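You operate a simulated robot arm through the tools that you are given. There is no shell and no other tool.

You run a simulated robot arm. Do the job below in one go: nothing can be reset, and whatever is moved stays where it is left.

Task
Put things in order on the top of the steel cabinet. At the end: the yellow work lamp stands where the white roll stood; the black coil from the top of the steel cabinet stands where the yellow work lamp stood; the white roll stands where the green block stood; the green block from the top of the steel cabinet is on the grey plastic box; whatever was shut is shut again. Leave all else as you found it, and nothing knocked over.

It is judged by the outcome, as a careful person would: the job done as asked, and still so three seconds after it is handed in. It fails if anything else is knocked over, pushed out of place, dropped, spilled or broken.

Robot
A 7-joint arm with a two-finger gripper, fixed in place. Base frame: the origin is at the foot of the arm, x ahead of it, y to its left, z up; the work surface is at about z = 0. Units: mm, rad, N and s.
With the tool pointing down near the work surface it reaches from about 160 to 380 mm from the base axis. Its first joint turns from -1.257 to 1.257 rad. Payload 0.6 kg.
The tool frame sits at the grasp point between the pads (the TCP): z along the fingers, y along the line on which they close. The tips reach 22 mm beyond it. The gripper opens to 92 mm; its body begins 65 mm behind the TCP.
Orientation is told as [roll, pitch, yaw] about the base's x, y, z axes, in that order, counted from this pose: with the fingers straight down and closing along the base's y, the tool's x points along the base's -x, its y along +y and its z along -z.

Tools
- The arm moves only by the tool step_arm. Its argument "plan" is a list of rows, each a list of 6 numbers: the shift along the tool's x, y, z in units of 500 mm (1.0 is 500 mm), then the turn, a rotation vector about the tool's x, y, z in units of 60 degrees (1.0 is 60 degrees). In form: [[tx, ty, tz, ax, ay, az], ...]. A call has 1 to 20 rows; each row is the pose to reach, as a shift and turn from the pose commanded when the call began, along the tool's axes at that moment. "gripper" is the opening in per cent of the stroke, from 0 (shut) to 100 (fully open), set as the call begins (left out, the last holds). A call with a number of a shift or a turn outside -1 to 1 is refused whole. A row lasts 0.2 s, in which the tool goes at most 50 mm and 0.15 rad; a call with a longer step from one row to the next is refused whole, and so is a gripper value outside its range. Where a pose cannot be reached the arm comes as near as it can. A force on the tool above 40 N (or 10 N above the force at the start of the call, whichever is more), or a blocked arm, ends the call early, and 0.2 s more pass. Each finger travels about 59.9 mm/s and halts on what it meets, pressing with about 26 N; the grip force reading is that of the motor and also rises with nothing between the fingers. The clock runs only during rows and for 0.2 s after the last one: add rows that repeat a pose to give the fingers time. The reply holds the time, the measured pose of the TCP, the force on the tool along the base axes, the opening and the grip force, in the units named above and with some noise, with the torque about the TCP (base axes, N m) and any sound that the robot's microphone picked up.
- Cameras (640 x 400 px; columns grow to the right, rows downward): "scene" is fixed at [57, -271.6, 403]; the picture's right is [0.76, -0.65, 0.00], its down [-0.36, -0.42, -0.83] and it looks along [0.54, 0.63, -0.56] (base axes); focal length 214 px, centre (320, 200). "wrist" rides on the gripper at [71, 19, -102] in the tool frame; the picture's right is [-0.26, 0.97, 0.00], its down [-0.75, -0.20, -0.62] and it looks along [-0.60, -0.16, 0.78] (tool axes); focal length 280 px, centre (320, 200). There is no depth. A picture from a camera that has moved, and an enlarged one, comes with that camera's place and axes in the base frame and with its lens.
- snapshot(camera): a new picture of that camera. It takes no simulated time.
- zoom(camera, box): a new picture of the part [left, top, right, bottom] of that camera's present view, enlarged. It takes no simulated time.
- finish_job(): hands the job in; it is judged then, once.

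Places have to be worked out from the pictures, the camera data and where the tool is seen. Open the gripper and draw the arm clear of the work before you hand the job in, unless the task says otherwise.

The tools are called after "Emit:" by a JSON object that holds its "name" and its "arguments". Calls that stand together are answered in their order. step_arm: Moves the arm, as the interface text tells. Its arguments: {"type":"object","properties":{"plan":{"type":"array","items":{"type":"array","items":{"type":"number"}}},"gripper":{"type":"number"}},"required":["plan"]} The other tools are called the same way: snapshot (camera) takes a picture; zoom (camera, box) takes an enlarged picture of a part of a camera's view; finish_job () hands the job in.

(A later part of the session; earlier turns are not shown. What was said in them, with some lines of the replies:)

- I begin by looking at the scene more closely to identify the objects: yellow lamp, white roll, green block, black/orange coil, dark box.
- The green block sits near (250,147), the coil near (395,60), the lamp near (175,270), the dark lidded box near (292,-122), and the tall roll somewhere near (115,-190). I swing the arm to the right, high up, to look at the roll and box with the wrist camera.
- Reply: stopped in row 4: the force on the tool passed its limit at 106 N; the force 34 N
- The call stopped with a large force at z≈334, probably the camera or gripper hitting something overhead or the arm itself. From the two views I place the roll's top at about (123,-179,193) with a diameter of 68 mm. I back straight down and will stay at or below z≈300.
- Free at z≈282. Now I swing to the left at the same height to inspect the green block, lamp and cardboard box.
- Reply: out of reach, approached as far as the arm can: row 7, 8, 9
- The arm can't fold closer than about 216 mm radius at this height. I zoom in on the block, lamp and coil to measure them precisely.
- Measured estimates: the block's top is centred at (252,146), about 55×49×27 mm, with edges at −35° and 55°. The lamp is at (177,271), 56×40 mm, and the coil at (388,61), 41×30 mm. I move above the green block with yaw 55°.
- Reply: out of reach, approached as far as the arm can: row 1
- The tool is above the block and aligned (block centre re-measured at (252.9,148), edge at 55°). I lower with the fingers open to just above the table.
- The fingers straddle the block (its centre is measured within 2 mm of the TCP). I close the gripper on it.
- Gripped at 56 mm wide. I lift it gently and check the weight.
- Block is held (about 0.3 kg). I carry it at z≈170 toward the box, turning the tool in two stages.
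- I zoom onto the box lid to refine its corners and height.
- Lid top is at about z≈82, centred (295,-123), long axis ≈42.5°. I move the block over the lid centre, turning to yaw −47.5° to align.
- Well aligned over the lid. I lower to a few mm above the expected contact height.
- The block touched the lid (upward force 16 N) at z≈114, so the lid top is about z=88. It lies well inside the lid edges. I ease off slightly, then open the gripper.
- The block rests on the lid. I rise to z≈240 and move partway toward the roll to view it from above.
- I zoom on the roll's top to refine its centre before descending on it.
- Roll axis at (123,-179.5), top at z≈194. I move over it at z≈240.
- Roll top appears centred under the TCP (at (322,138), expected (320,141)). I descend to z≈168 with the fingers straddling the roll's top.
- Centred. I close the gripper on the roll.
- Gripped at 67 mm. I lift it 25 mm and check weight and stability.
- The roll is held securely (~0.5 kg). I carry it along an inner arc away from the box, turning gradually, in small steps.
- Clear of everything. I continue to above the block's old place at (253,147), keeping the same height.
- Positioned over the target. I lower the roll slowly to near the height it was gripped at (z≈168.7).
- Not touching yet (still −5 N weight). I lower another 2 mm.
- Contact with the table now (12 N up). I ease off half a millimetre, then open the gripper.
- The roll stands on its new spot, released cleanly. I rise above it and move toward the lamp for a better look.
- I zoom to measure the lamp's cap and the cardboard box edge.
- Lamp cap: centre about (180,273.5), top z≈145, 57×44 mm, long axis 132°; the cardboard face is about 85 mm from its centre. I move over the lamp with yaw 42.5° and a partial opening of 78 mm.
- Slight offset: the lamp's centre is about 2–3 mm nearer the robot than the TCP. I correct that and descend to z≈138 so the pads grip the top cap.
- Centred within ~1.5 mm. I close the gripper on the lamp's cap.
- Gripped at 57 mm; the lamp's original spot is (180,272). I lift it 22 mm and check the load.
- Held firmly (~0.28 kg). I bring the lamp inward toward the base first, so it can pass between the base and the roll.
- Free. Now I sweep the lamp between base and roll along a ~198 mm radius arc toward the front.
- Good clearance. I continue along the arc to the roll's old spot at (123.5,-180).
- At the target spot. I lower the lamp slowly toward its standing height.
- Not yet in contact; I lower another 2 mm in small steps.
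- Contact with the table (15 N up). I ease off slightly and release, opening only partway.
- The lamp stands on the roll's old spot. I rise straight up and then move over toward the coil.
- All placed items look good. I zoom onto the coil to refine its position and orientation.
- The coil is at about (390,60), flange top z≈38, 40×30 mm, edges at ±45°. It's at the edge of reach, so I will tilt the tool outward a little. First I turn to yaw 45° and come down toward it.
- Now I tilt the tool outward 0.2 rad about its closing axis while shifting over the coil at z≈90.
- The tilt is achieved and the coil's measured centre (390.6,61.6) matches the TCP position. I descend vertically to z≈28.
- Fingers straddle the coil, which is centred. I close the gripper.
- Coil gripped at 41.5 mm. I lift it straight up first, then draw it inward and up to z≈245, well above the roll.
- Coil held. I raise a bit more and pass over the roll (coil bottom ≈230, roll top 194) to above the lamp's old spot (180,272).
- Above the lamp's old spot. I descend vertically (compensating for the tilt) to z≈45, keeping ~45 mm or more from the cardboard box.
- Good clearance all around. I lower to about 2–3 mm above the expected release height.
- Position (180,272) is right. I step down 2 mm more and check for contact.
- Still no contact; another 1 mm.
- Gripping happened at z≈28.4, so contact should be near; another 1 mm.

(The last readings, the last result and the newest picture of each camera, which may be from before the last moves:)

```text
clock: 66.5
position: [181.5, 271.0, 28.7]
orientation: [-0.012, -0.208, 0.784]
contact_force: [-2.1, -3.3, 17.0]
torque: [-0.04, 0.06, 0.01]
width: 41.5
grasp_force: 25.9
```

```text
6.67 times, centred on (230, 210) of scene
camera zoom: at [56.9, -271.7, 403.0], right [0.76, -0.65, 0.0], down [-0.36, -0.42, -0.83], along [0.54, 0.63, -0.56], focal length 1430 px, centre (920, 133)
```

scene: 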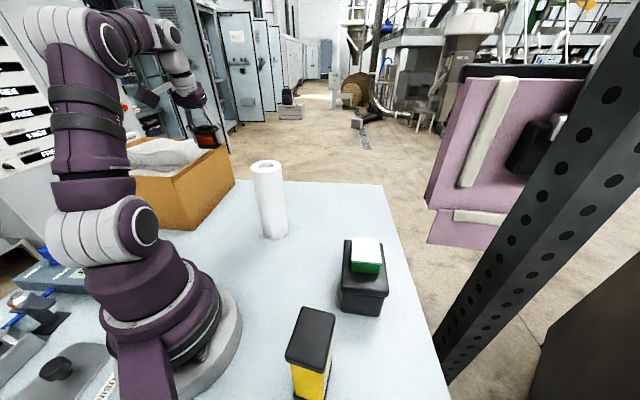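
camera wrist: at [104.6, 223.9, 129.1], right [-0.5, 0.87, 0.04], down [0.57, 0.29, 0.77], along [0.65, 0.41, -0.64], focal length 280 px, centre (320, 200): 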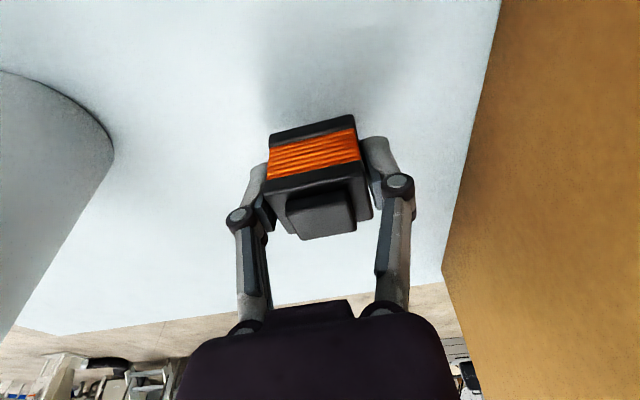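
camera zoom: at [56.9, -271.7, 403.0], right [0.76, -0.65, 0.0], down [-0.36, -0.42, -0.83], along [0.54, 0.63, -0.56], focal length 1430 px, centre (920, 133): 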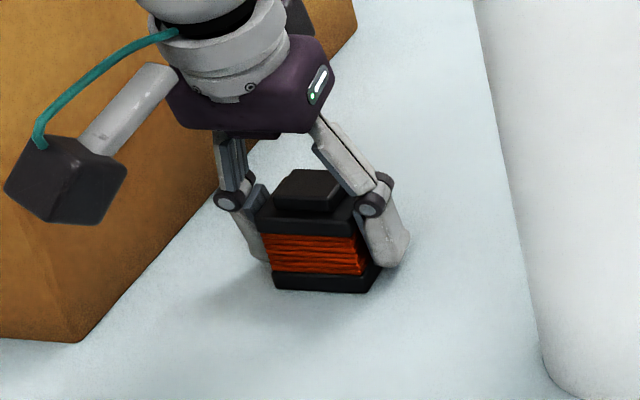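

Contact with the table (17 N). I ease off a little and open the gripper moderately.

Emit:
{"name": "step_arm", "arguments": {"plan": [[-0.0002, 0, -0.001, 0, 0, 0], [-0.0002, 0, -0.001, 0, 0, 0]]}}

Emit:
{"name": "step_arm", "arguments": {"plan": [[0, 0, 0, 0, 0, 0], [0, 0, 0, 0, 0, 0], [0, 0, 0, 0, 0, 0]], "gripper": 75}}

Emit:
{"name": "snapshot", "arguments": {"camera": "wrist"}}

Emit:
{"name": "zoom", "arguments": {"camera": "scene", "box": [200, 180, 260, 240]}}

```text
clock: 67.1
position: [179.7, 270.7, 28.2]
orientation: [-0.014, -0.207, 0.784]
contact_force: [-0.3, 1.3, 0.8]
torque: [0.03, 0.04, 0.0]
width: 41.5
grasp_force: 26.0
```

```text
clock: 67.9
position: [180.3, 272.9, 28.1]
orientation: [-0.011, -0.208, 0.785]
contact_force: [-0.4, 0.0, 0.1]
torque: [0.02, -0.02, 0.0]
width: 69.1
grasp_force: 0.0
```

```text
taken
camera wrist: at [103.2, 224.2, 112.9], right [-0.5, 0.87, 0.04], down [0.57, 0.29, 0.77], along [0.65, 0.41, -0.64], focal length 280 px, centre (320, 200)
```

wrist: 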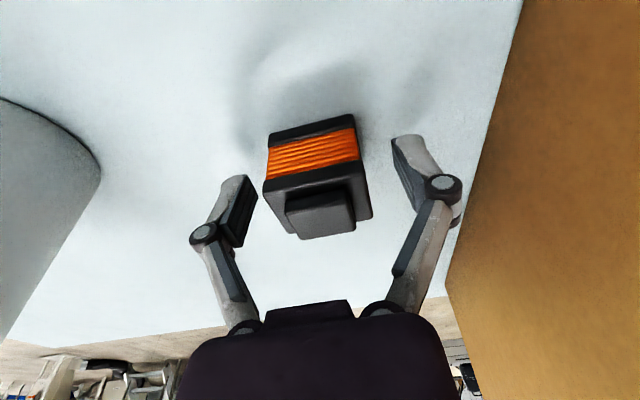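

```text
6.67 times, centred on (230, 210) of scene
camera zoom: at [57.0, -271.6, 403.0], right [0.76, -0.65, 0.0], down [-0.36, -0.42, -0.83], along [0.54, 0.63, -0.56], focal length 1430 px, centre (920, 133)
```

zoom: 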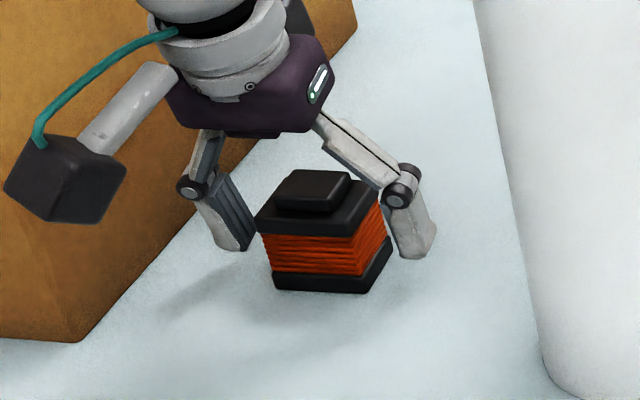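

The coil stands upright on the lamp's old spot. I withdraw straight up to z≈260.

Emit:
{"name": "step_arm", "arguments": {"plan": [[-0.0042, 0, -0.0196, 0, 0, 0], [-0.0125, 0, -0.0587, 0, 0, 0], [-0.0249, 0, -0.1174, 0, 0, 0], [-0.0374, 0, -0.1761, 0, 0, 0], [-0.0498, 0, -0.2348, 0, 0, 0], [-0.0623, 0, -0.2934, 0, 0, 0], [-0.0747, 0, -0.3521, 0, 0, 0], [-0.0872, 0, -0.4108, 0, 0, 0], [-0.0963, 0, -0.4538, 0, 0, 0], [-0.0963, 0, -0.4538, 0, 0, 0]]}}

Emit:
{"name": "snapshot", "arguments": {"camera": "wrist"}}

Emit:
{"name": "snapshot", "arguments": {"camera": "scene"}}

```text
clock: 70.1
position: [179.2, 273.3, 260.2]
orientation: [-0.01, -0.205, 0.783]
contact_force: [-0.5, -0.3, -0.1]
torque: [-0.01, 0.0, 0.0]
width: 69.0
grasp_force: 0.0
```

```text
taken
camera wrist: at [101.4, 226.0, 345.8], right [-0.5, 0.87, 0.04], down [0.57, 0.29, 0.77], along [0.65, 0.41, -0.64], focal length 280 px, centre (320, 200)
```

wrist: 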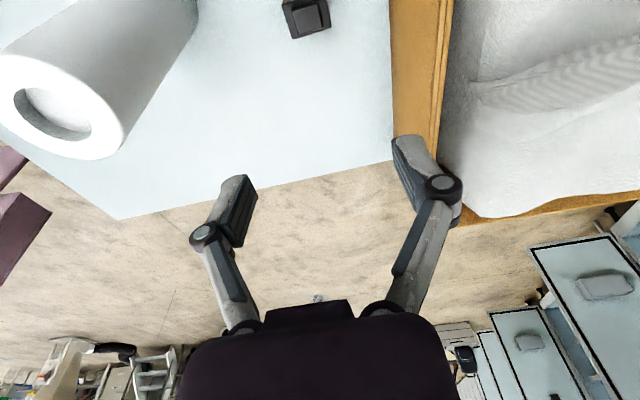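

```text
taken
```

scene: 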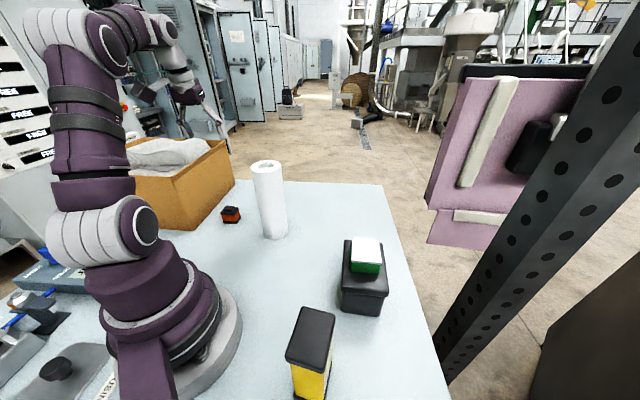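

Everything is in its new place. I move the arm back to a clear pose near its start, over z≈270+, removing the tilt, with the gripper open.

Emit:
{"name": "step_arm", "arguments": {"plan": [[0.0212, -0.0405, -0.0092, 0, 0.0177, 0], [0.0425, -0.0811, -0.0183, 0, 0.0355, 0], [0.0637, -0.1216, -0.0275, 0, 0.0532, 0], [0.085, -0.1621, -0.0366, 0, 0.0709, 0], [0.1062, -0.2026, -0.0458, 0, 0.0886, 0], [0.1275, -0.2432, -0.0549, 0, 0.1064, 0], [0.1487, -0.2837, -0.0641, 0, 0.1241, 0], [0.17, -0.3242, -0.0732, 0, 0.1418, 0], [0.1912, -0.3647, -0.0824, 0, 0.1595, 0], [0.2125, -0.4053, -0.0915, 0, 0.1773, 0], [0.2337, -0.4458, -0.1007, 0, 0.195, 0], [0.2337, -0.4458, -0.1007, 0, 0.195, 0]], "gripper": 100}}

Emit:
{"name": "snapshot", "arguments": {"camera": "scene"}}

Emit:
{"name": "snapshot", "arguments": {"camera": "wrist"}}

Emit:
{"name": "zoom", "arguments": {"camera": "scene", "box": [190, 140, 430, 400]}}

```text
clock: 72.7
position: [246.2, 28.7, 288.6]
orientation: [-0.011, -0.001, 0.782]
contact_force: [-0.7, 1.4, 0.4]
torque: [0.02, 0.0, 0.02]
width: 92.0
grasp_force: 0.1
```

```text
taken
```

scene: 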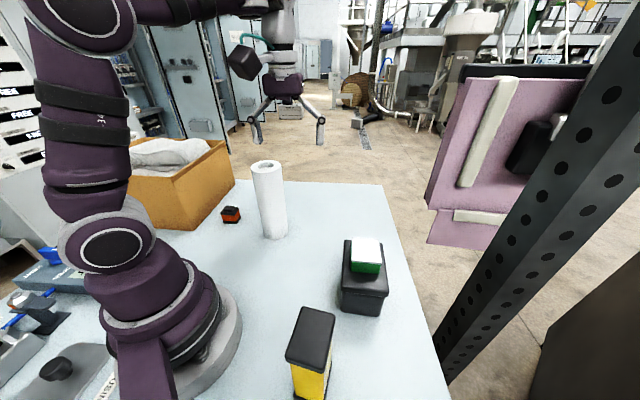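

```text
taken
camera wrist: at [182.8, -5.8, 388.9], right [-0.49, 0.87, -0.01], down [0.67, 0.39, 0.63], along [0.55, 0.3, -0.78], focal length 280 px, centre (320, 200)
```

wrist: 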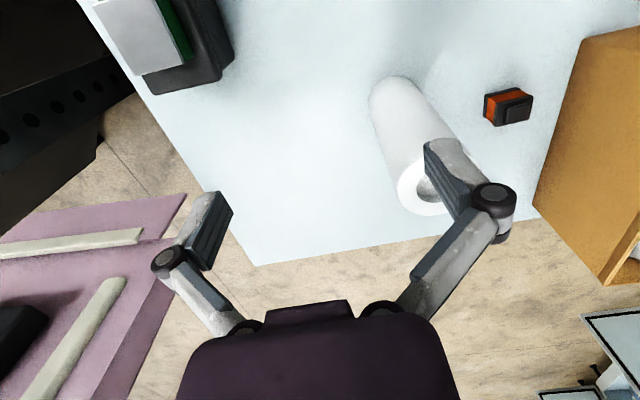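

```text
1.54 times, centred on (310, 270) of scene
camera zoom: at [57.0, -271.7, 403.0], right [0.76, -0.65, 0.0], down [-0.36, -0.42, -0.83], along [0.54, 0.63, -0.56], focal length 330 px, centre (335, 92)
```

zoom: 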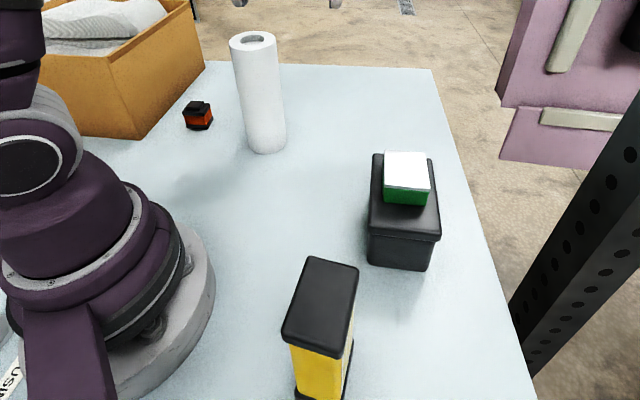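

Final pictures show the coil on the lamp's old spot, the roll on the block's old spot, the lamp on the roll's old spot and the green block on the closed grey box. All are upright, the gripper is open and the arm is clear. I hand the job in.

Emit:
{"name": "finish_job", "arguments": {}}

```text
The job is handed in.
```

I moved all four items to where you asked and handed the job in. In the last pictures everything is upright, the gripper is open and the arm is clear.

- **Green block:** it sits on the lid of the grey plastic box, which I took to be the dark grey lidded one. The block is well inside the lid's edges.
- **White roll:** it stands where the green block stood, within a few millimetres. Its top shifted slightly as it settled on release.
- **Yellow work lamp:** it stands where the white roll stood.
- **Black coil:** it stands where the lamp stood. The coil was at the edge of reach, so I tilted the tool outward to pick it up and set it down.

I never opened the box, so its lid is still shut.

Early on, while I was looking around, the arm stopped with a force of 106 N at a height of about 334 mm. I think the gripper or its camera touched the arm itself, but I could not see what it hit. I backed off and stayed below that height afterwards, and nothing in the later pictures looks moved or damaged.
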